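You operate a simulated robot arm through the tools that you are given. There is no shell and no other tool.

You are at the controls of a simulated robot arm. One attempt, no reset.

TASK
Turn the white block out from under the hood and lay it on the small black mat.
Fine: switch the hood lamp off before you take the block; draw the yellow bolt to turn the turntable and push it in again. Where these are worked on the way, their far stop is far enough and under half their travel is too little: yellow bolt.

It is judged by the outcome, as a careful person would: the job done as asked, and still so three seconds after it is handed in. It fails if anything else is knocked over, pushed out of place, dropped, spilled or broken.

THE ROBOT
A 7-joint arm with a fingered hand, fixed in place. Base frame: the origin is at the foot of the arm, x ahead of it, y to its left, z up; the work surface is at about z = 76. Units: cm, rad, N and s.
With the tool pointing down near the work surface it reaches from about 26 to 68 cm from the base axis. Its first joint turns from -1.204 to 3.002 rad. Payload 3.4 kg.
The TCP is the grasp point between the finger pads, 2.5 cm short of the fingertips. In the tool frame z runs along the fingers and y along their closing line. Largest opening 8.8 cm; the body of the gripper starts 2.9 cm behind the TCP. The gripper is a hand of 5 fingers: y runs from the thumb to the fingers, the wrist lies at [-1.3, -9.7, -16.2] in the tool frame, and closing takes about 1.5 s.
Orientation is that of the tool frame in the base frame, as a unit quaternion [x, y, z, w]. With the fingers straight down and the wrist toward the robot, the tool's x, y and z point along [0, 1, 0], [1, 0, 0] and [0, 0, -1] of the base frame.

THE INTERFACE
- The arm moves only by the tool send_rows. Its argument "increments" is a list of rows, each an object of numbers (a shift or turn left out is 0, a gripper value left out holds the last): "dx", "dy", "dz": the shift along the tool's x, y, z in units of 40 mm (1.0 is 40 mm); "wx", "wy", "wz": the turn, a rotation vector about the tool's x, y, z in units of 5 degrees (1.0 is 5 degrees); "fingers": the opening, from 0 (shut) to 1 (fully open). In form: [{"dx": .., "dy": .., "dz": .., "wx": .., "wy": .., "wz": .., "fingers": ..}, ...]. A call has 1 to 20 rows; each row shifts and turns the commanded pose from where the row before left it, along the tool's axes as they then stand. A call with a number of a shift or a turn outside -1 to 1 is refused whole. Rows are played at 5 a second. More than 5 cm and 0.15 rad between two rows, or a gripper value outside its range, and nothing of the call is played. Where a pose cannot be reached the arm comes as near as it can. A force on the tool above 40 N (or 10 N above the force at the start of the call, whichever is more), or a blocked arm, ends the call early, and 0.2 s more pass. The fingers move at their own pace (about 15.3 cm/s each) and stop on an object; they squeeze with about 22 N. The grip force told is the motor's: it shows also when the fingers shut on nothing. Time passes only in rows, and 0.2 s behind the last, so rows that do not move let the fingers close. The reply holds the time, the measured pose of the TCP, the force on the tool along the base axes, the opening and the grip force, in the units named above and with some noise, with the torque about the TCP (base axes, N m) and any sound that the robot's microphone picked up, and new pictures: "show" is both (left out), scene, wrist or none.
- Cameras (640 x 400 px; columns grow to the right, rows downward): "scene" is fixed at [21.98, -64.99, 136.91]; the picture's right is [0.60, -0.80, 0.00], its down [-0.60, -0.45, -0.66] and it looks along [0.53, 0.40, -0.75] (base axes); focal length 337 px, centre (320, 200). "wrist" rides on the gripper at [5.9, -7.9, -10.5] in the tool frame; the picture's right is [-0.73, 0.32, -0.61], its down [-0.62, -0.68, 0.38] and it looks along [-0.29, 0.66, 0.70] (tool axes); focal length 234 px, centre (320, 200). There is no depth. A picture from a camera that has moved, and an enlarged one, comes with that camera's place and axes in the base frame and with its lens.
- slide_trunk(by): slides the trunk up (or, below 0, down) by that many cm; the arm rides with it, the base frame stays. It gives what a move gives, with no picture.
- preshape(shape): the hand has 5 fingers and takes this shape, open, in about a second: jaw (thumb against the fingers, like two jaws); tri (thumb and two fingers); tip (a fingertip pinch); poke (one finger out to press); point (the index stretched); flat (the hand flat); cup (the hand cupped); fist (a fist). The gripper value then closes the fingers along that shape, each until it touches; the sizes above hold for jaw. It gives what a move gives, with no picture.
- inspect(camera, box): a new picture of the part [left, top, right, bottom] of that camera's present view, enlarged. It takes no simulated time.
- close_job(): hands the job in; it is judged then, once.

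Places have to be worked out from the pictures, the camera data and where the tool is seen. Open the gripper and draw the arm clear of the work before you hand the job in, unless the task says otherwise.

The tools are called after ">>>" as name(argument=value, ...) on one line, values as JSON. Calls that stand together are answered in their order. send_rows: Moves the arm, as the interface text tells. Its arguments: {"type":"object","properties":{"increments":{"type":"array","items":{"type":"object","properties":{"dx":{"type":"number"},"dy":{"type":"number"},"dz":{"type":"number"},"wx":{"type":"number"},"wy":{"type":"number"},"wz":{"type":"number"},"fingers":{"type":"number"}}}},"show":{"type":"string","enum":["both","scene","wrist","none"]}},"required":["increments"]} The other tools are called the same way: slide_trunk (by) slides the trunk up or down; preshape (shape) gives the hand a shape; inspect (camera, box) takes an enlarged picture of a part of a camera's view; close_job () hands the job in.

At the start:

```text
clock: 0.0
eef_pos: [36.76, -40.5, 113.36]
tool_rot: [0.707, 0.708, 0.0, 0.0]
wrist_force: [-0.5, 1.3, 0.1]
ft_torque: [-0.02, -0.03, 0.03]
finger_gap: 8.78
gripper_force: 0.0
shape: jaw
trunk travel left (down, up): [-62.5, 31.5]
```

scene: 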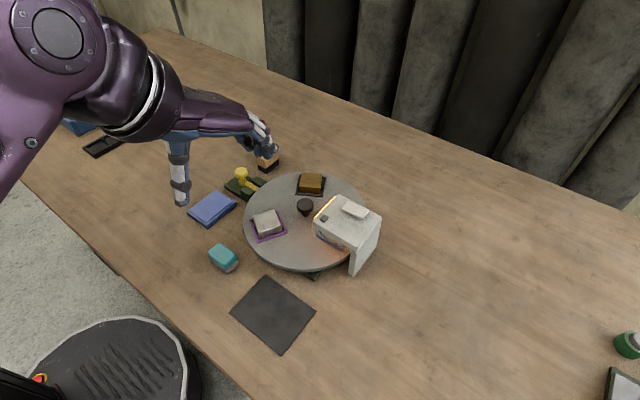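
wrist: 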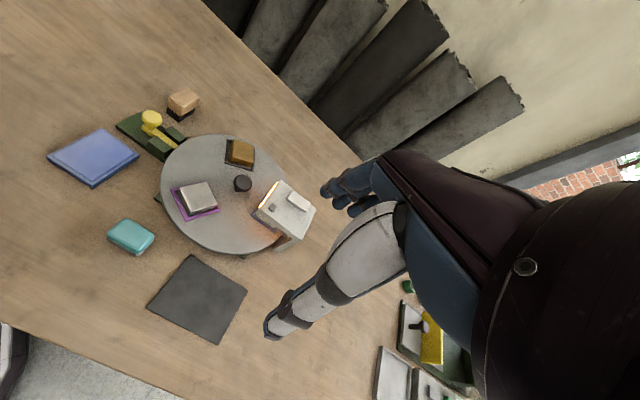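

I'll look first at the turntable, the hood and the bolt in enlarged views before moving anything.

>>> inspect(camera="scene", box=[220, 150, 400, 290])

>>> inspect(camera="wrist", box=[100, 90, 330, 270])

>>> inspect(camera="scene", box=[300, 180, 390, 280])

>>> inspect(camera="scene", box=[180, 140, 300, 230])

```text
2.86 times, centred on (310, 220) of scene
camera zoom: at [21.98, -64.99, 136.91], right [0.6, -0.8, 0.0], down [-0.6, -0.45, -0.66], along [0.53, 0.4, -0.75], focal length 964 px, centre (349, 143)
```

zoom: 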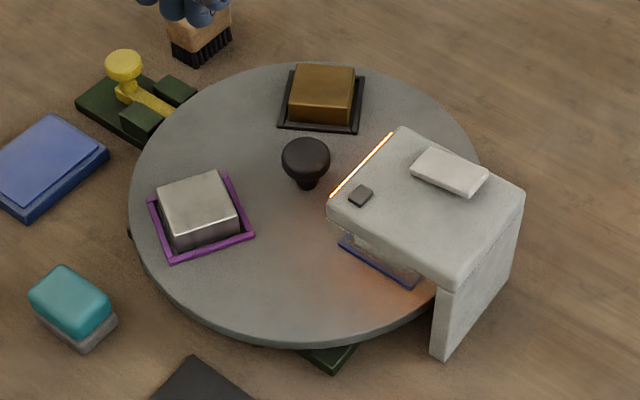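

```text
2.22 times, centred on (215, 180) of wrist
camera zoom: at [28.8, -34.74, 123.91], right [0.32, -0.73, 0.61], down [-0.68, -0.62, -0.38], along [0.66, -0.29, -0.7], focal length 520 px, centre (553, 244)
```

zoom: 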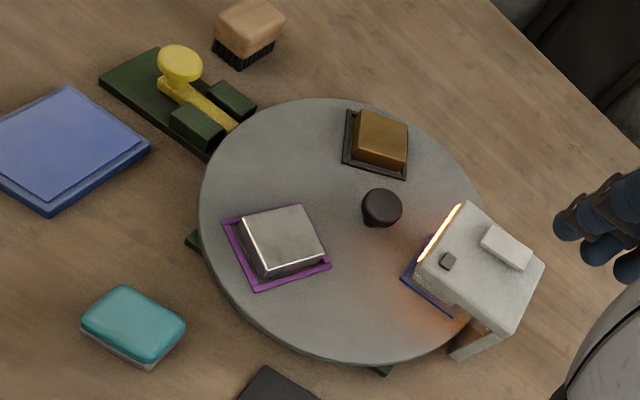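

```text
4.00 times, centred on (345, 230) of scene
camera zoom: at [21.98, -64.99, 136.91], right [0.6, -0.8, 0.0], down [-0.6, -0.45, -0.66], along [0.53, 0.4, -0.75], focal length 1349 px, centre (220, 80)
```

zoom: 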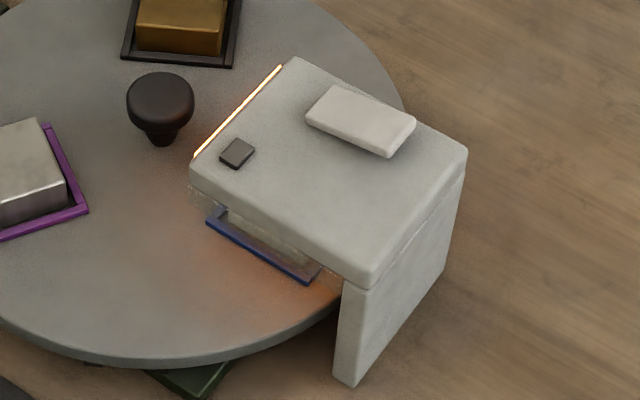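

```text
4.44 times, centred on (240, 185) of scene
camera zoom: at [21.98, -64.99, 136.91], right [0.6, -0.8, 0.0], down [-0.6, -0.45, -0.66], along [0.53, 0.4, -0.75], focal length 1499 px, centre (676, 267)
```

zoom: 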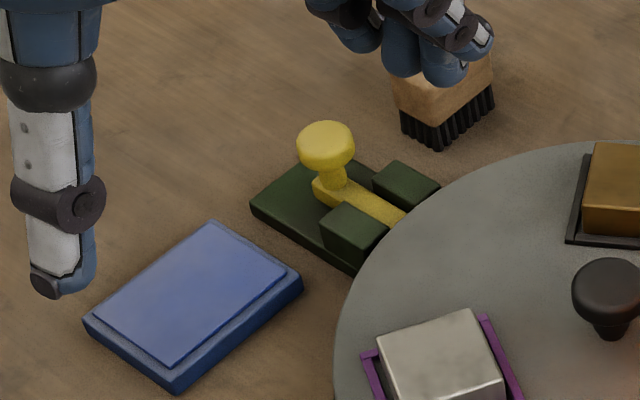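

The knob on the disc looks like the hub, and the trays sit about 120° apart. I'll zoom tighter on the hood top, the bolt and other objects to identify the switch and the mat.

>>> inspect(camera="wrist", box=[240, 165, 330, 255])

>>> inspect(camera="wrist", box=[110, 90, 210, 170])

>>> inspect(camera="scene", box=[310, 185, 390, 235])

>>> inspect(camera="scene", box=[60, 100, 220, 200])

>>> inspect(camera="scene", box=[560, 310, 640, 400])

>>> inspect(camera="wrist", box=[350, 260, 510, 400])

```text
4.44 times, centred on (285, 210) of wrist
camera zoom: at [28.8, -34.74, 123.91], right [0.32, -0.73, 0.61], down [-0.68, -0.62, -0.38], along [0.66, -0.29, -0.7], focal length 1041 px, centre (476, 156)
```

zoom: 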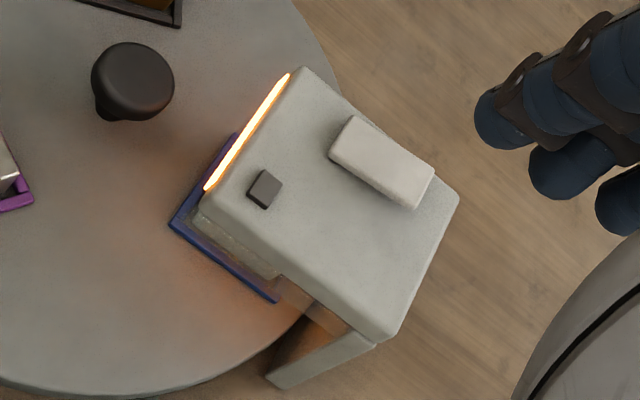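

```text
5.00 times, centred on (160, 130) of wrist
camera zoom: at [28.8, -34.74, 123.91], right [0.32, -0.73, 0.61], down [-0.68, -0.62, -0.38], along [0.66, -0.29, -0.7], focal length 1171 px, centre (1120, 550)
```

zoom: 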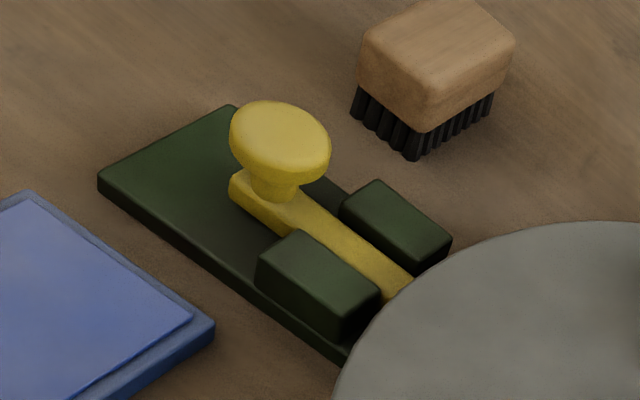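

```text
8.00 times, centred on (350, 210) of scene
camera zoom: at [21.98, -64.99, 136.91], right [0.6, -0.8, 0.0], down [-0.6, -0.45, -0.66], along [0.53, 0.4, -0.75], focal length 2698 px, centre (80, 120)
```

zoom: 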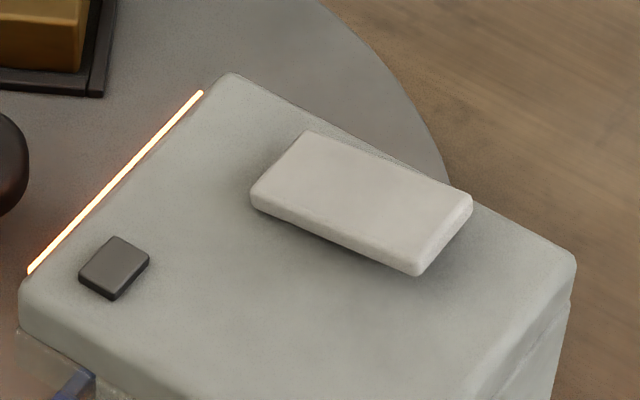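

```text
4.00 times, centred on (140, 150) of scene
camera zoom: at [21.98, -64.99, 136.91], right [0.6, -0.8, 0.0], down [-0.6, -0.45, -0.66], along [0.53, 0.4, -0.75], focal length 1349 px, centre (1040, 400)
```

zoom: 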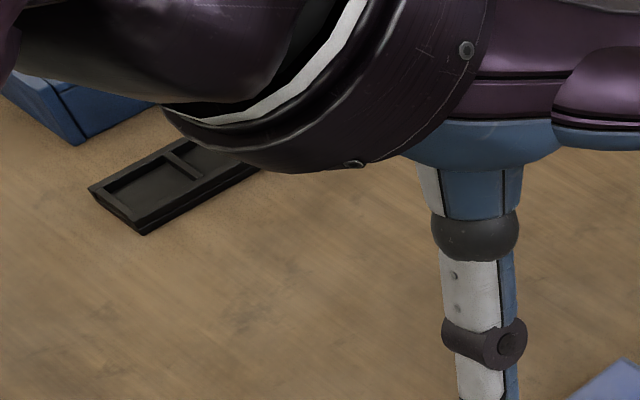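

```text
4.44 times, centred on (600, 355) of scene
camera zoom: at [21.98, -64.99, 136.91], right [0.6, -0.8, 0.0], down [-0.6, -0.45, -0.66], along [0.53, 0.4, -0.75], focal length 1499 px, centre (-924, -489)
```

zoom: 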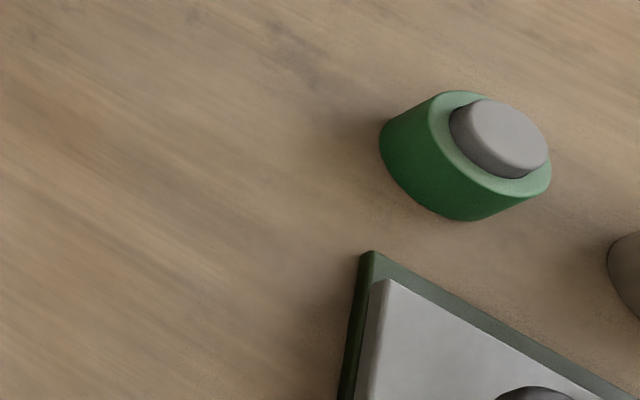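

```text
2.86 times, centred on (430, 330) of wrist
camera zoom: at [28.8, -34.74, 123.91], right [0.32, -0.73, 0.61], down [-0.68, -0.62, -0.38], along [0.66, -0.29, -0.7], focal length 669 px, centre (6, -171)
```

zoom: 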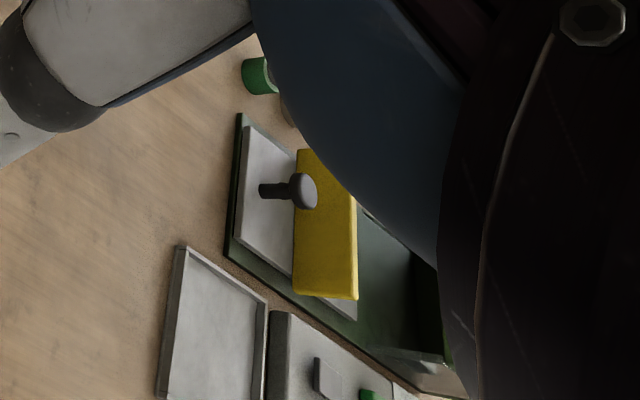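

Stereo puts the hood top at about z=86.4 (x 52–61, y −40 to −50). A white rocker paddle near (58.6, −45.6) has its outer end raised, so it is the likely lamp switch. I'll shape the hand to poke and see where the fingertip lies.

>>> preshape(shape="poke")

>>> send_rows(increments=[{"dx": 0}])

>>> inspect(camera="scene", box=[130, 80, 310, 230])

```text
clock: 0.9
eef_pos: [36.67, -40.56, 113.41]
tool_rot: [0.707, 0.707, 0.0, 0.0]
wrist_force: [-0.3, -0.3, -0.2]
ft_torque: [0.02, -0.01, -0.01]
finger_gap: 0.01
gripper_force: 0.1
shape: poke
trunk travel left (down, up): [-62.5, 31.5]
```

```text
clock: 1.3
eef_pos: [36.66, -40.52, 113.52]
tool_rot: [0.707, 0.707, 0.0, 0.0]
wrist_force: [-0.1, -0.7, 0.2]
ft_torque: [-0.02, -0.01, -0.01]
finger_gap: 0.02
gripper_force: 0.0
shape: poke
trunk travel left (down, up): [-62.5, 31.5]
camera wrist: at [28.8, -34.74, 123.91], right [0.32, -0.73, 0.61], down [-0.68, -0.62, -0.38], along [0.66, -0.29, -0.7], focal length 234 px, centre (320, 200)
```

scene: 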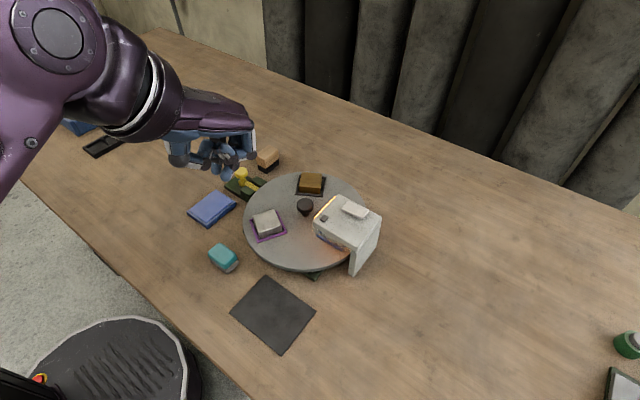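
wrist: 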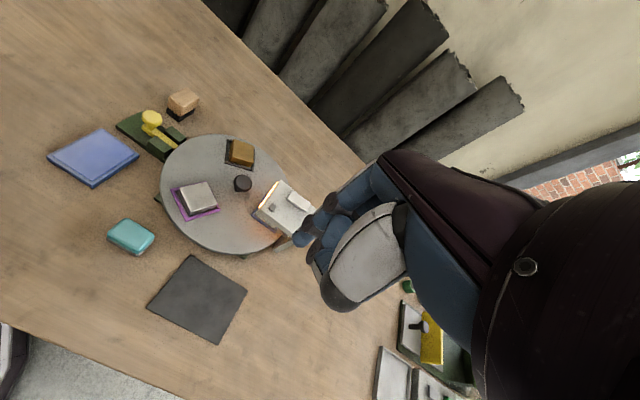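

```text
2.67 times, centred on (220, 155) of scene
camera zoom: at [21.98, -64.99, 136.91], right [0.6, -0.8, 0.0], down [-0.6, -0.45, -0.66], along [0.53, 0.4, -0.75], focal length 899 px, centre (587, 320)
```

zoom: 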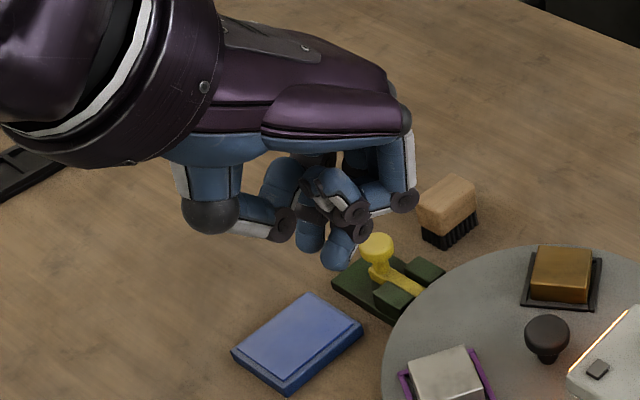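

>>> inspect(camera="scene", box=[185, 125, 265, 185])

>>> inspect(camera="wrist", box=[250, 160, 410, 330])

```text
6.67 times, centred on (225, 155) of scene
camera zoom: at [21.98, -64.99, 136.91], right [0.6, -0.8, 0.0], down [-0.6, -0.45, -0.66], along [0.53, 0.4, -0.75], focal length 2248 px, centre (953, 500)
```

zoom: 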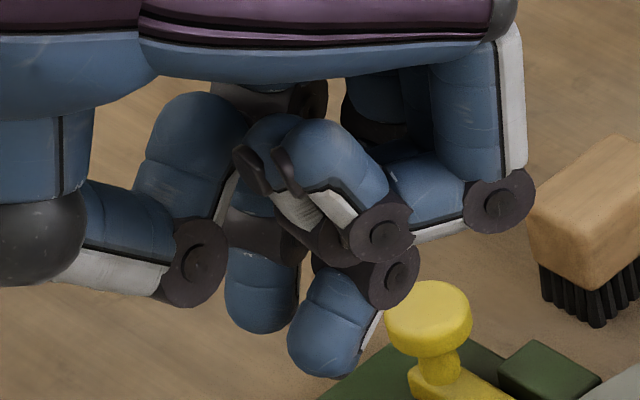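

```text
2.35 times, centred on (330, 245) of wrist
camera zoom: at [28.8, -34.74, 123.91], right [0.32, -0.73, 0.61], down [-0.68, -0.62, -0.38], along [0.66, -0.29, -0.7], focal length 551 px, centre (296, 94)
```

zoom: 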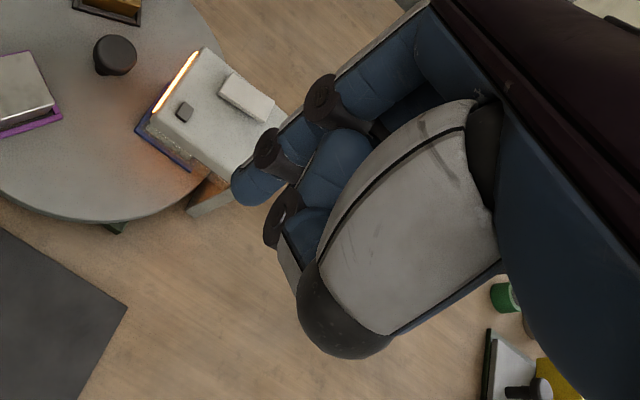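

The poke fingertip sits about 2.9 cm beyond the TCP along the tool axis. The paddle is about 75 cm out, so I'll yaw the hand along that radial direction and pitch the finger outward to gain reach, staying high.

>>> send_rows(increments=[{"wz": 0.975}, {"wz": 0.975}, {"wz": 0.975}, {"wz": 0.975}, {"wz": 0.975}, {"wz": 0.975}, {"wz": 0.975}, {"wz": 0.975}, {"wx": -1}, {"wx": -1}, {"wx": -1}, {"wx": -1}, {"wx": -1}, {"wx": -1}], show="scene")

```text
clock: 4.3
eef_pos: [36.62, -40.59, 113.38]
tool_rot: [0.872, 0.415, 0.111, 0.235]
wrist_force: [-0.8, 0.2, 0.2]
ft_torque: [0.0, 0.03, 0.02]
finger_gap: 0.01
gripper_force: 0.0
shape: poke
trunk travel left (down, up): [-62.5, 31.5]
```

scene: 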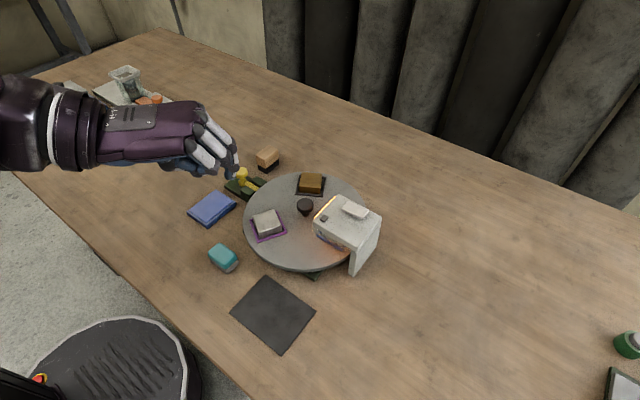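

Orientation is as intended. I'll move horizontally toward the point above the hood, still high, to test the reach.

>>> send_rows(increments=[{"dx": 0.1975, "dy": 0.391, "dz": 0.2255}, {"dx": 0.1975, "dy": 0.391, "dz": 0.2255}, {"dx": 0.1975, "dy": 0.391, "dz": 0.2255}, {"dx": 0.1975, "dy": 0.391, "dz": 0.2255}, {"dx": 0.1975, "dy": 0.391, "dz": 0.2255}, {"dx": 0.1975, "dy": 0.391, "dz": 0.2255}, {"dx": 0.1975, "dy": 0.391, "dz": 0.2255}, {"dx": 0.1975, "dy": 0.391, "dz": 0.2255}, {"dx": 0.1975, "dy": 0.391, "dz": 0.2255}, {"dx": 0.1975, "dy": 0.391, "dz": 0.2255}, {"dx": 0.1975, "dy": 0.391, "dz": 0.2255}], show="both")

```text
clock: 6.7
eef_pos: [57.73, -46.2, 113.5]
tool_rot: [0.872, 0.416, 0.112, 0.234]
wrist_force: [0.1, -0.1, 0.5]
ft_torque: [0.01, -0.01, -0.01]
finger_gap: 0.02
gripper_force: 0.1
shape: poke
trunk travel left (down, up): [-62.5, 31.5]
camera wrist: at [51.99, -34.13, 118.53], right [-0.48, -0.55, 0.69], down [-0.7, -0.23, -0.67], along [0.53, -0.8, -0.27], focal length 234 px, centre (320, 200)
```

scene: 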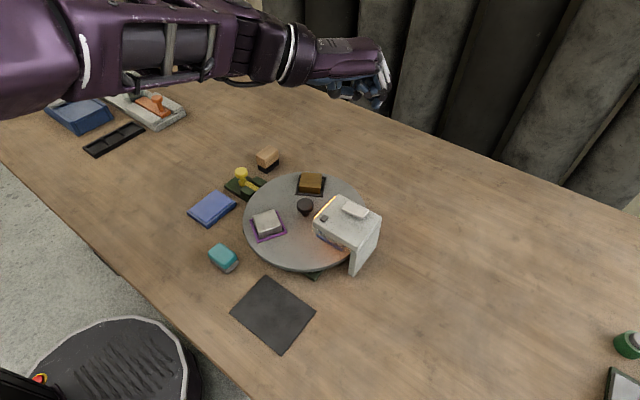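
wrist: 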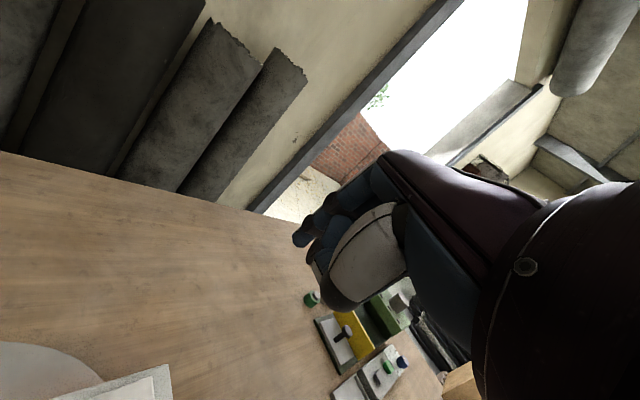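

Reach is fine at height. Descending 13 cm to check it lower down and to see the fingertip relative to the paddle.

>>> send_rows(increments=[{"dy": -0.232, "dz": 0.402}, {"dy": -0.232, "dz": 0.402}, {"dy": -0.232, "dz": 0.402}, {"dy": -0.232, "dz": 0.402}, {"dy": -0.232, "dz": 0.402}, {"dy": -0.232, "dz": 0.402}, {"dy": -0.232, "dz": 0.402}, {"dx": 0}], show="both")

>>> inspect(camera="scene", box=[290, 120, 410, 220])

```text
clock: 8.5
eef_pos: [57.57, -46.42, 100.39]
tool_rot: [0.872, 0.416, 0.112, 0.233]
wrist_force: [-0.9, -0.7, -0.5]
ft_torque: [0.0, -0.01, -0.02]
finger_gap: 0.01
gripper_force: 0.1
shape: poke
trunk travel left (down, up): [-62.5, 31.5]
camera wrist: at [51.84, -34.23, 105.51], right [-0.48, -0.55, 0.69], down [-0.7, -0.23, -0.67], along [0.53, -0.8, -0.27], focal length 234 px, centre (320, 200)
```

scene: 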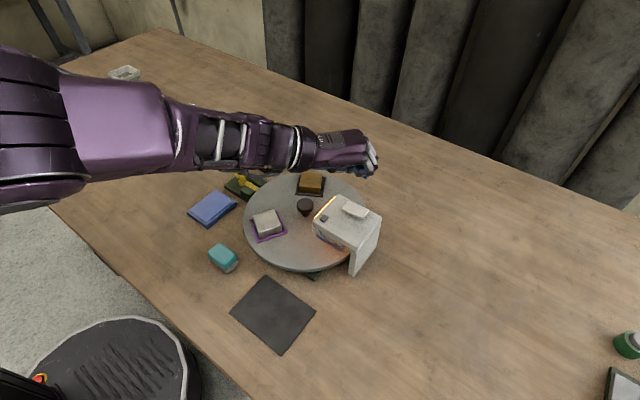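
wrist: 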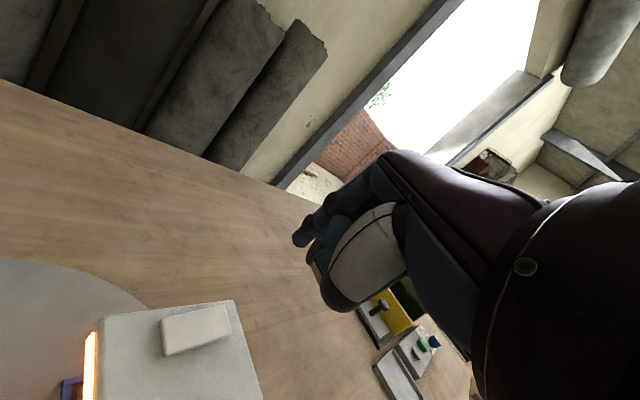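

```text
4.00 times, centred on (350, 170) of scene
camera zoom: at [21.98, -64.99, 136.91], right [0.6, -0.8, 0.0], down [-0.6, -0.45, -0.66], along [0.53, 0.4, -0.75], focal length 1349 px, centre (200, 320)
```

zoom: 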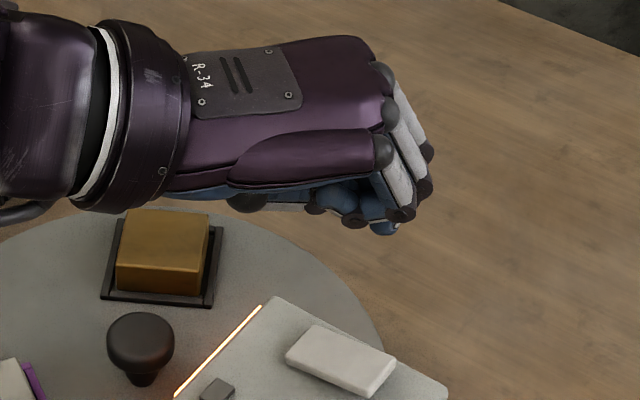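

The fingertip projects where predicted: (58.7, −47.3, 97.9), right above the raised outer end of the paddle. I'll reduce the pitch to 20° so the folded thumb stays clear of the hood, then descend to about 1.5 cm above it.

>>> send_rows(increments=[{"wx": 1}, {"wx": 1}, {"dx": -0.006, "dy": -0.113, "dz": 0.374}, {"dx": -0.006, "dy": -0.113, "dz": 0.374}, {"dx": -0.006, "dy": -0.113, "dz": 0.374}, {"dx": -0.006, "dy": -0.113, "dz": 0.374}, {"dx": -0.006, "dy": -0.113, "dz": 0.374}, {"dx": 0}], show="both")

>>> inspect(camera="scene", box=[290, 150, 410, 250])

```text
clock: 10.3
eef_pos: [57.86, -46.74, 92.67]
tool_rot: [0.889, 0.423, 0.075, 0.157]
wrist_force: [-0.2, -1.2, 0.1]
ft_torque: [0.01, 0.0, -0.04]
finger_gap: 0.0
gripper_force: 0.0
shape: poke
trunk travel left (down, up): [-62.5, 31.5]
camera wrist: at [53.0, -35.24, 99.78], right [-0.38, -0.62, 0.68], down [-0.79, -0.16, -0.59], along [0.48, -0.76, -0.43], focal length 234 px, centre (320, 200)
```

scene: 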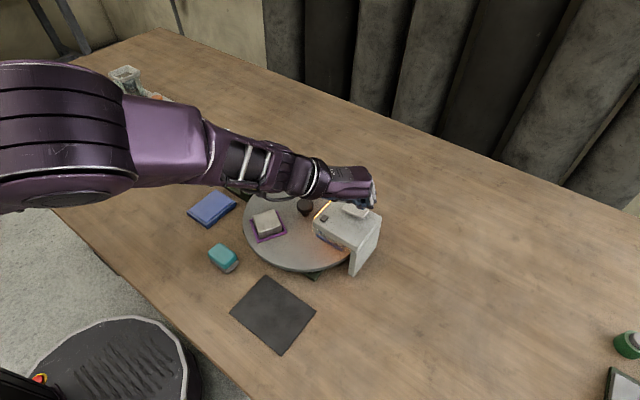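
wrist: 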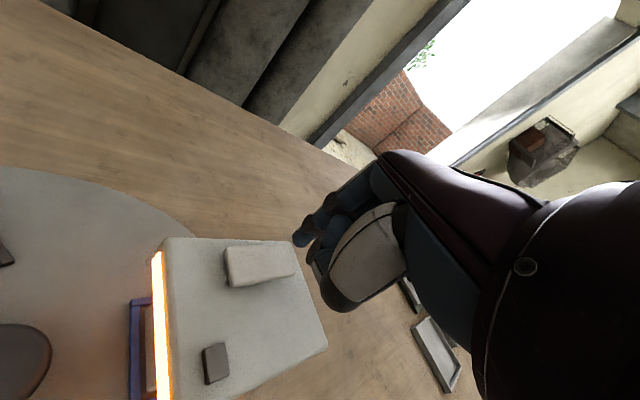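

```text
4.00 times, centred on (350, 200) of scene
camera zoom: at [21.98, -64.99, 136.91], right [0.6, -0.8, 0.0], down [-0.6, -0.45, -0.66], along [0.53, 0.4, -0.75], focal length 1349 px, centre (200, 200)
```

zoom: 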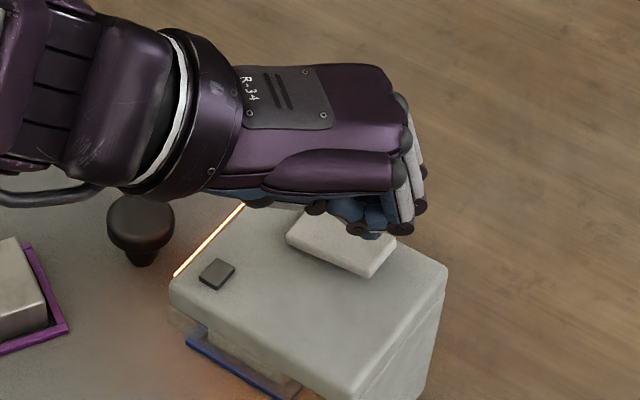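

>>> inspect(camera="wrist", box=[140, 210, 340, 400])

```text
2.11 times, centred on (240, 305) of wrist
camera zoom: at [53.0, -35.24, 99.78], right [-0.38, -0.62, 0.68], down [-0.79, -0.16, -0.59], along [0.48, -0.76, -0.43], focal length 493 px, centre (488, -21)
```

zoom: 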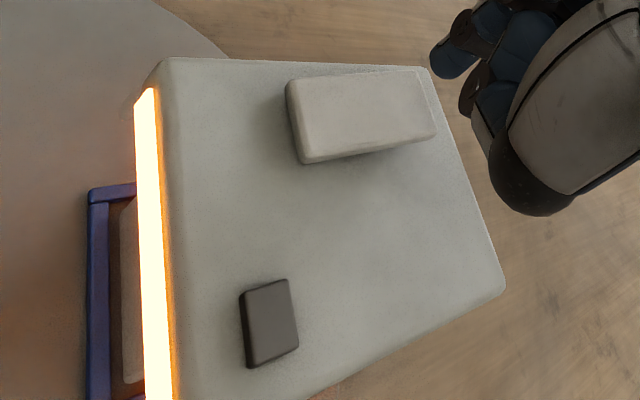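

>>> inspect(camera="wrist", box=[215, 230, 315, 300])

>>> inspect(camera="scene", box=[335, 190, 405, 235])

```text
5.71 times, centred on (265, 265) of wrist
camera zoom: at [53.0, -35.24, 99.78], right [-0.38, -0.62, 0.68], down [-0.79, -0.16, -0.59], along [0.48, -0.76, -0.43], focal length 1338 px, centre (634, -171)
```

zoom: 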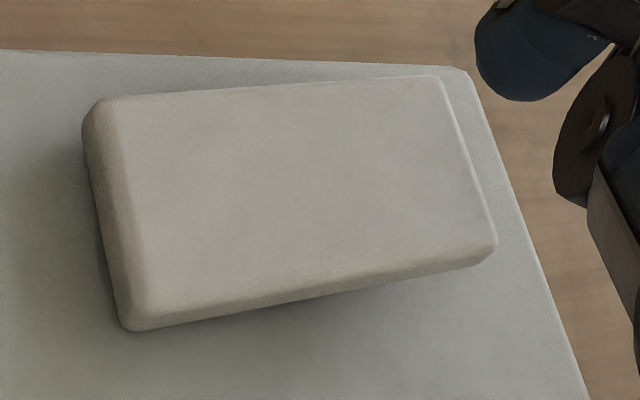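

```text
8.89 times, centred on (370, 212) of scene
camera zoom: at [21.98, -64.99, 136.91], right [0.6, -0.8, 0.0], down [-0.6, -0.45, -0.66], along [0.53, 0.4, -0.75], focal length 2998 px, centre (-124, 89)
```

zoom: 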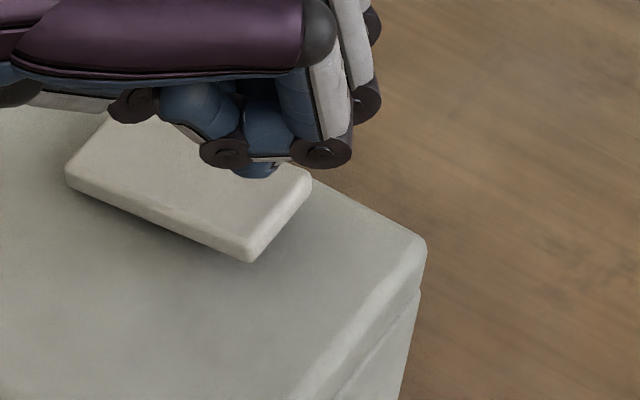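

The outer (−y) end is confirmed as the raised one, with the fingertip about 1.5 cm above it. Pressing straight down in small steps and watching the force and sound.

>>> send_rows(increments=[{"dy": -0.043, "dz": 0.1175}, {"dy": -0.043, "dz": 0.1175}, {"dy": -0.026, "dz": 0.0705}, {"dy": -0.026, "dz": 0.0705}, {"dy": -0.017, "dz": 0.047}, {"dy": -0.017, "dz": 0.047}, {"dx": 0}], show="both")

>>> inspect(camera="wrist", box=[140, 210, 340, 400])

```text
clock: 11.9
eef_pos: [57.85, -46.74, 90.62]
tool_rot: [0.889, 0.424, 0.075, 0.157]
wrist_force: [0.4, 0.2, 2.1]
ft_torque: [-0.04, 0.0, 0.03]
finger_gap: 0.0
gripper_force: 0.0
shape: poke
trunk travel left (down, up): [-62.5, 31.5]
camera wrist: at [52.98, -35.22, 97.74], right [-0.38, -0.62, 0.68], down [-0.79, -0.16, -0.59], along [0.48, -0.76, -0.43], focal length 234 px, centre (320, 200)
```

scene: 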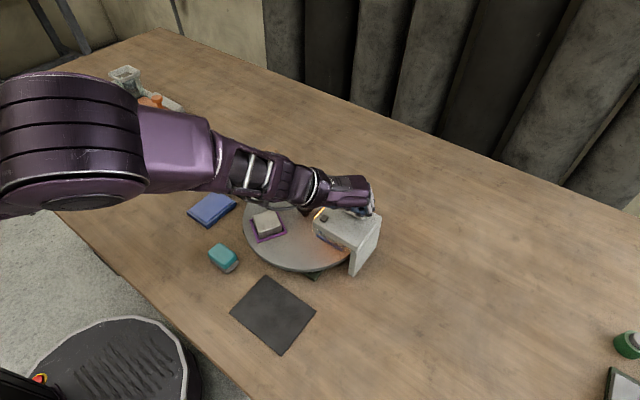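
wrist: 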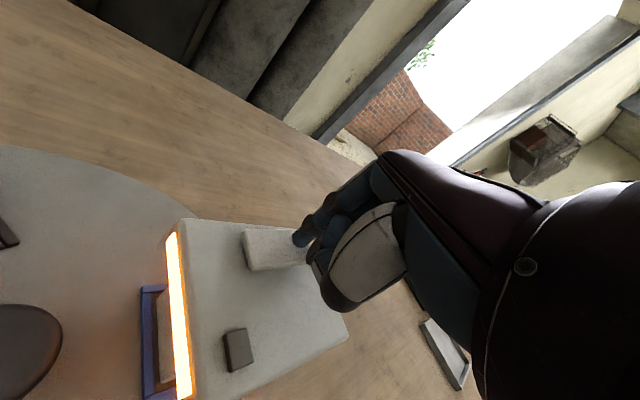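

```text
2.11 times, centred on (240, 305) of wrist
camera zoom: at [52.98, -35.22, 97.74], right [-0.38, -0.62, 0.68], down [-0.79, -0.16, -0.59], along [0.48, -0.76, -0.43], focal length 493 px, centre (488, -21)
```

zoom: 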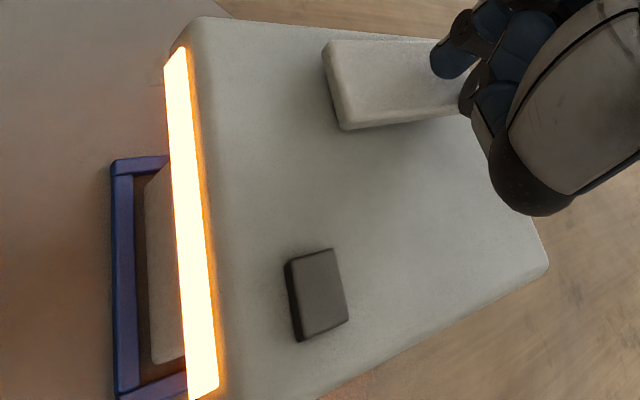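

Contact has begun (about 2 N) and the lamp is still lit. I'll press further in small steps.

>>> send_rows(increments=[{"dy": -0.017, "dz": 0.047}, {"dy": -0.017, "dz": 0.047}, {"dy": -0.017, "dz": 0.047}, {"dx": 0}], show="wrist")

>>> inspect(camera="wrist", box=[140, 210, 340, 400])

```text
clock: 12.9
eef_pos: [57.89, -46.57, 89.98]
tool_rot: [0.889, 0.422, 0.075, 0.158]
wrist_force: [1.3, -1.0, 4.0]
ft_torque: [-0.1, -0.02, -0.02]
finger_gap: 0.01
gripper_force: 0.0
shape: poke
trunk travel left (down, up): [-62.5, 31.5]
heard: click
camera wrist: at [52.98, -35.18, 97.21], right [-0.38, -0.62, 0.68], down [-0.79, -0.16, -0.59], along [0.48, -0.76, -0.43], focal length 234 px, centre (320, 200)
```

wrist: 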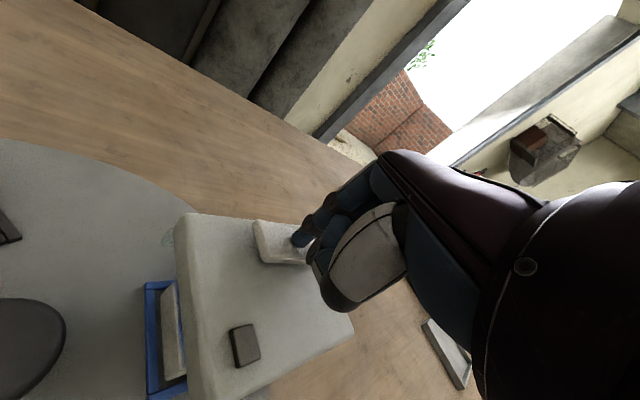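

```text
2.11 times, centred on (240, 305) of wrist
camera zoom: at [52.98, -35.18, 97.21], right [-0.38, -0.62, 0.68], down [-0.79, -0.16, -0.59], along [0.48, -0.76, -0.43], focal length 493 px, centre (488, -21)
```

zoom: 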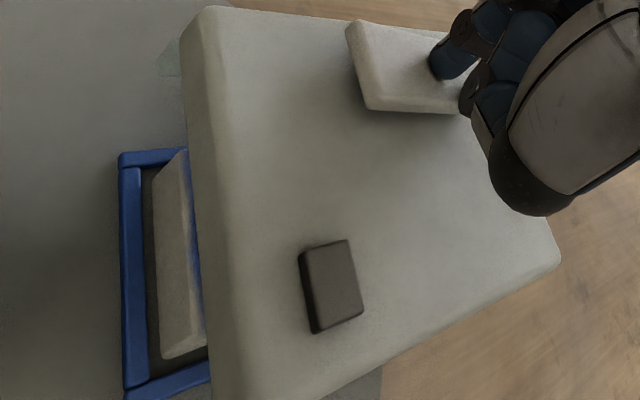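

Click heard and the lamp is out. I'll raise straight up clear of the hood, then look at a pinch shape for the bolt knob.

>>> send_rows(increments=[{"dy": 0.085, "dz": -0.235}, {"dy": 0.171, "dz": -0.47}, {"dy": 0.171, "dz": -0.47}, {"dy": 0.171, "dz": -0.47}, {"dy": 0.171, "dz": -0.47}, {"dy": 0.171, "dz": -0.47}, {"dy": 0.171, "dz": -0.47}, {"dy": 0.171, "dz": -0.47}, {"wx": 1}, {"wx": 1}, {"wx": 1}, {"wx": 1}], show="scene")

>>> inspect(camera="scene", box=[300, 180, 390, 280])

>>> preshape(shape="tip")

>>> inspect(camera="scene", box=[280, 60, 430, 180])

>>> inspect(camera="wrist", box=[200, 140, 420, 360])

```text
clock: 15.5
eef_pos: [57.89, -46.63, 104.88]
tool_rot: [0.903, 0.43, 0.0, -0.001]
wrist_force: [-0.2, -0.2, 1.0]
ft_torque: [0.0, -0.04, 0.01]
finger_gap: 0.01
gripper_force: 0.1
shape: poke
trunk travel left (down, up): [-62.5, 31.5]
```

scene: 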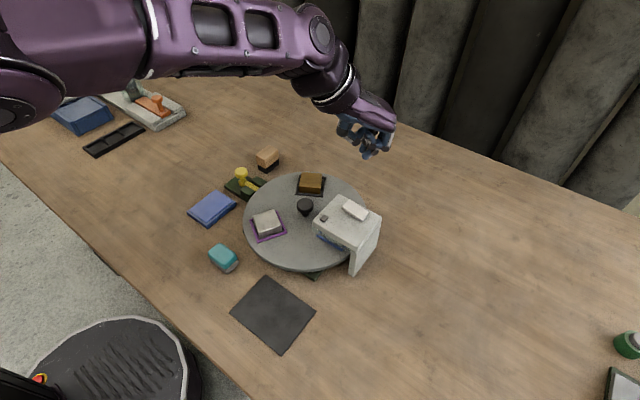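

```text
4.00 times, centred on (345, 230) of scene
camera zoom: at [21.98, -64.99, 136.91], right [0.6, -0.8, 0.0], down [-0.6, -0.45, -0.66], along [0.53, 0.4, -0.75], focal length 1349 px, centre (220, 80)
```

zoom: 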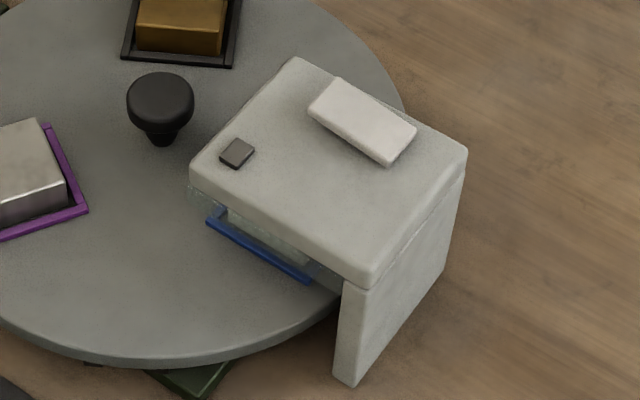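

```text
clock: 16.4
eef_pos: [57.89, -46.55, 104.88]
tool_rot: [0.903, 0.43, 0.0, 0.0]
wrist_force: [-0.3, -0.1, 0.9]
ft_torque: [-0.02, 0.03, -0.01]
finger_gap: 8.8
gripper_force: 0.0
shape: tip
trunk travel left (down, up): [-62.5, 31.5]
```

```text
3.33 times, centred on (355, 120) of scene
camera zoom: at [21.98, -64.99, 136.91], right [0.6, -0.8, 0.0], down [-0.6, -0.45, -0.66], along [0.53, 0.4, -0.75], focal length 1124 px, centre (203, 467)
```

zoom: 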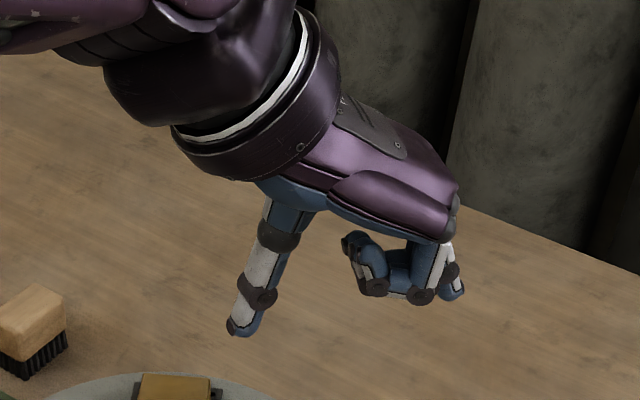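

```text
1.82 times, centred on (310, 250) of wrist
camera zoom: at [55.38, -37.17, 115.44], right [-0.21, -0.77, 0.61], down [-0.92, -0.05, -0.38], along [0.33, -0.64, -0.7], focal length 426 px, centre (338, 109)
```

zoom: 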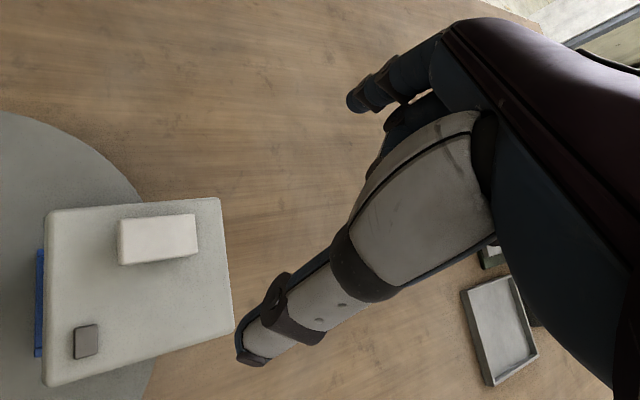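

The lamp is off and the paddle has flipped, so the switching is done. Now I'll go over to the yellow bolt knob at about (56.4, −16.2), staying high, turning the hand back to yaw 0, and re-form the jaw shape there.

>>> send_rows(increments=[{"wz": -0.975}, {"wz": -0.975}, {"wz": -0.975}, {"wz": -0.975}, {"wz": -0.975}, {"wz": -0.975}, {"wz": -0.975}, {"wz": -0.975}, {"dx": 0.633, "dy": -0.031, "dz": 0.0}, {"dx": 0.633, "dy": -0.031}, {"dx": 0.633, "dy": -0.031}, {"dx": 0.633, "dy": -0.031}, {"dx": 0.633, "dy": -0.031}, {"dx": 0.633, "dy": -0.031}, {"dx": 0.633, "dy": -0.031}, {"dx": 0.633, "dy": -0.031}, {"dx": 0.633, "dy": -0.031}, {"dx": 0.633, "dy": -0.031}, {"dx": 0.633, "dy": -0.031}, {"dx": 0.633, "dy": -0.031}], show="none")

>>> preshape(shape="jaw")

>>> send_rows(increments=[{"dx": 0, "fingers": 0.6}, {"dx": 0}, {"dx": 0}, {"dx": 0}], show="both")

>>> inspect(camera="scene", box=[200, 40, 340, 200])

>>> inspect(camera="wrist", box=[120, 100, 420, 380])

```text
clock: 20.6
eef_pos: [54.52, -12.47, 104.47]
tool_rot: [0.708, 0.706, 0.0, 0.0]
wrist_force: [-0.6, -0.8, -0.3]
ft_torque: [0.03, 0.0, -0.03]
finger_gap: 8.79
gripper_force: 0.1
shape: tip
out of reach, approached as far as the arm can: row 7, 8
trunk travel left (down, up): [-62.5, 31.5]
```

```text
clock: 21.5
eef_pos: [54.54, -12.48, 104.46]
tool_rot: [0.707, 0.707, 0.0, 0.0]
wrist_force: [-0.1, 0.7, -0.3]
ft_torque: [-0.03, -0.03, 0.01]
finger_gap: 8.77
gripper_force: 0.0
shape: jaw
trunk travel left (down, up): [-62.5, 31.5]
```

```text
clock: 22.5
eef_pos: [54.68, -12.53, 104.39]
tool_rot: [0.707, 0.708, 0.0, 0.001]
wrist_force: [0.7, -0.3, 0.0]
ft_torque: [-0.02, -0.01, 0.04]
finger_gap: 5.31
gripper_force: 0.1
shape: jaw
trunk travel left (down, up): [-62.5, 31.5]
camera wrist: at [46.6, -6.69, 115.0], right [0.32, -0.73, 0.61], down [-0.68, -0.62, -0.38], along [0.66, -0.29, -0.7], focal length 234 px, centre (320, 200)
```

scene: 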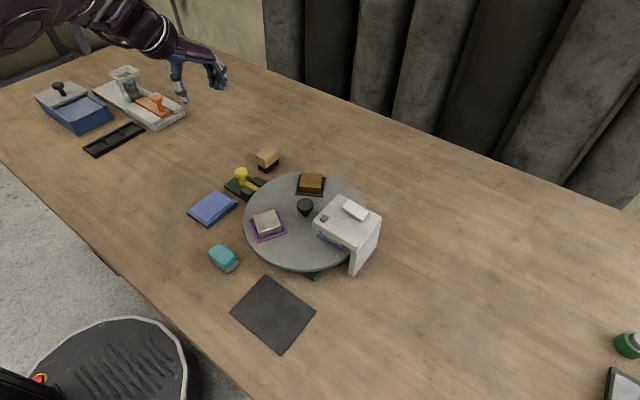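
wrist: 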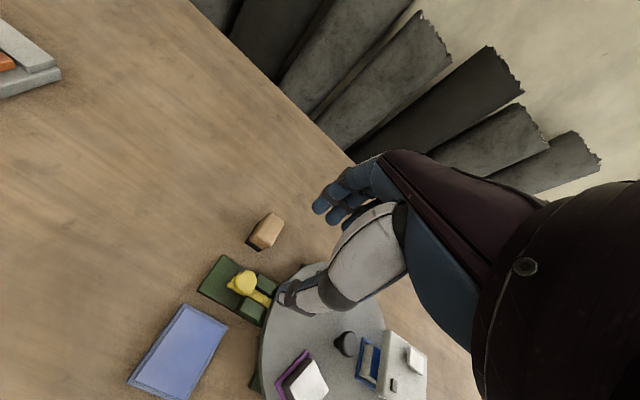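

```text
2.50 times, centred on (270, 120) of scene
camera zoom: at [21.98, -64.99, 136.91], right [0.6, -0.8, 0.0], down [-0.6, -0.45, -0.66], along [0.53, 0.4, -0.75], focal length 843 px, centre (445, 400)
```

zoom: 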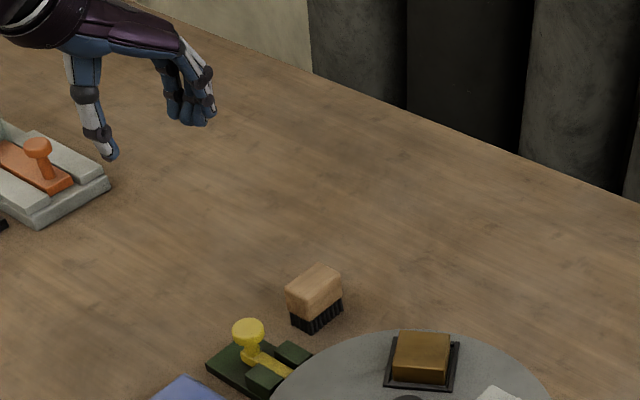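

```text
1.43 times, centred on (270, 240) of wrist
camera zoom: at [46.6, -6.69, 115.0], right [0.32, -0.73, 0.61], down [-0.68, -0.62, -0.38], along [0.66, -0.29, -0.7], focal length 334 px, centre (391, 143)
```

zoom: 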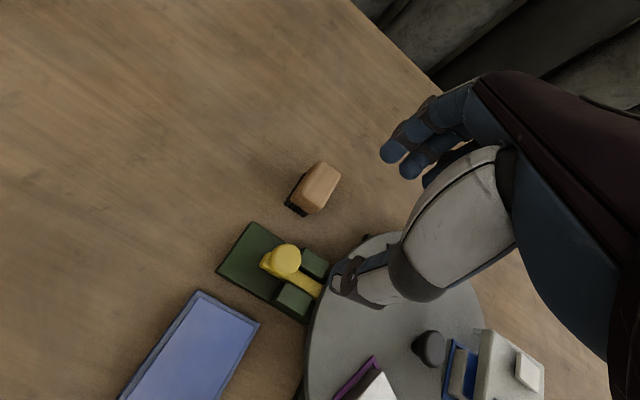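

The hand is 2–4 cm off from where I commanded because two rotation rows were out of reach. I'll zoom on the bolt from this wrist view to refine the knob position.

>>> inspect(camera="wrist", box=[190, 240, 290, 330])

>>> inspect(camera="scene", box=[220, 145, 290, 205])

```text
4.44 times, centred on (240, 285) of wrist
camera zoom: at [46.6, -6.69, 115.0], right [0.32, -0.73, 0.61], down [-0.68, -0.62, -0.38], along [0.66, -0.29, -0.7], focal length 1041 px, centre (676, -178)
```

zoom: 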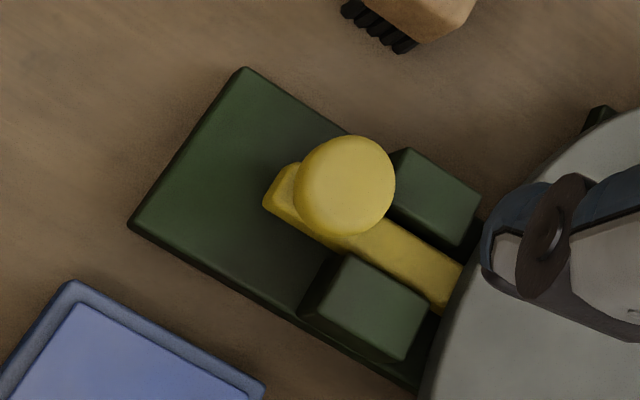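

```text
6.67 times, centred on (255, 175) of scene
camera zoom: at [21.98, -64.99, 136.91], right [0.6, -0.8, 0.0], down [-0.6, -0.45, -0.66], along [0.53, 0.4, -0.75], focal length 2248 px, centre (753, 367)
```

zoom: 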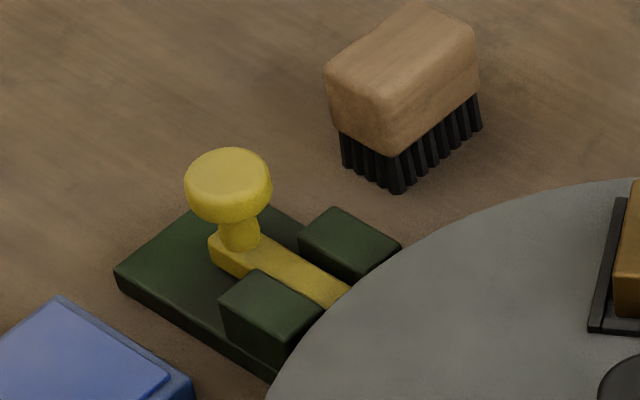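

Improved stereo puts the yellow knob cap at about (56.9, −15.6), top z≈82, diameter 3 cm. Lowering the open jaw above it to TCP z≈90 and checking alignment.

>>> send_rows(increments=[{"dx": -0.097, "dy": 0.069, "dz": 0.45}, {"dx": -0.097, "dy": 0.069, "dz": 0.45}, {"dx": -0.097, "dy": 0.069, "dz": 0.45}, {"dx": -0.097, "dy": 0.069, "dz": 0.45}, {"dx": -0.097, "dy": 0.069, "dz": 0.45}, {"dx": -0.097, "dy": 0.069, "dz": 0.45}, {"dx": -0.097, "dy": 0.069, "dz": 0.45}, {"dx": -0.097, "dy": 0.069, "dz": 0.45}, {"dx": 0}], show="both")

>>> inspect(camera="scene", box=[200, 110, 300, 200])

>>> inspect(camera="wrist", box=[200, 150, 380, 330])

```text
clock: 24.5
eef_pos: [56.55, -15.8, 90.16]
tool_rot: [0.707, 0.707, 0.001, -0.001]
wrist_force: [-0.8, 0.2, 0.3]
ft_torque: [-0.02, 0.0, 0.04]
finger_gap: 5.32
gripper_force: 0.1
shape: jaw
trunk travel left (down, up): [-62.5, 31.5]
camera wrist: at [48.69, -9.88, 100.64], right [0.32, -0.73, 0.61], down [-0.68, -0.62, -0.38], along [0.66, -0.29, -0.7], focal length 234 px, centre (320, 200)
```

scene: 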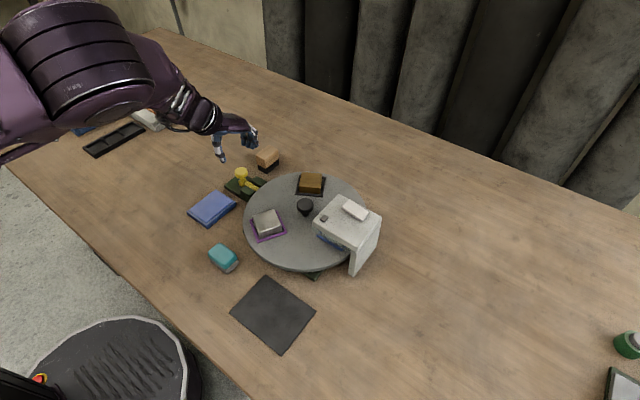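
wrist: 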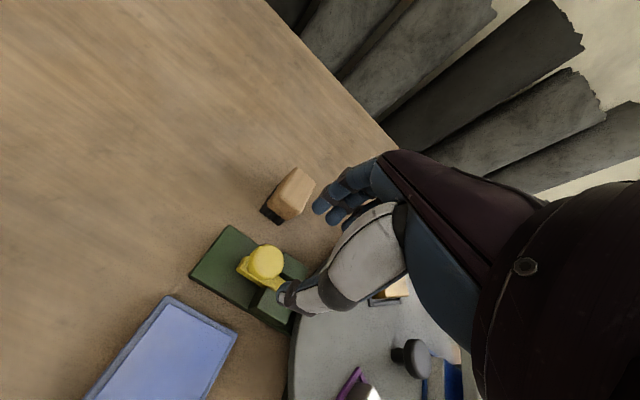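

```text
4.44 times, centred on (250, 155) of scene
camera zoom: at [21.98, -64.99, 136.91], right [0.6, -0.8, 0.0], down [-0.6, -0.45, -0.66], along [0.53, 0.4, -0.75], focal length 1499 px, centre (631, 400)
```

zoom: 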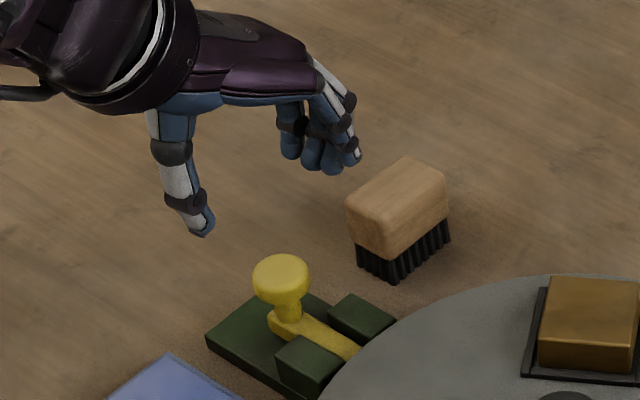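

```text
2.22 times, centred on (290, 240) of wrist
camera zoom: at [48.69, -9.88, 100.64], right [0.32, -0.73, 0.61], down [-0.68, -0.62, -0.38], along [0.66, -0.29, -0.7], focal length 520 px, centre (387, 111)
```

zoom: 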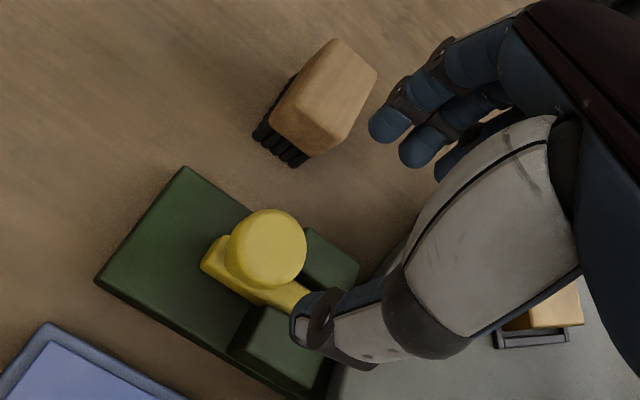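

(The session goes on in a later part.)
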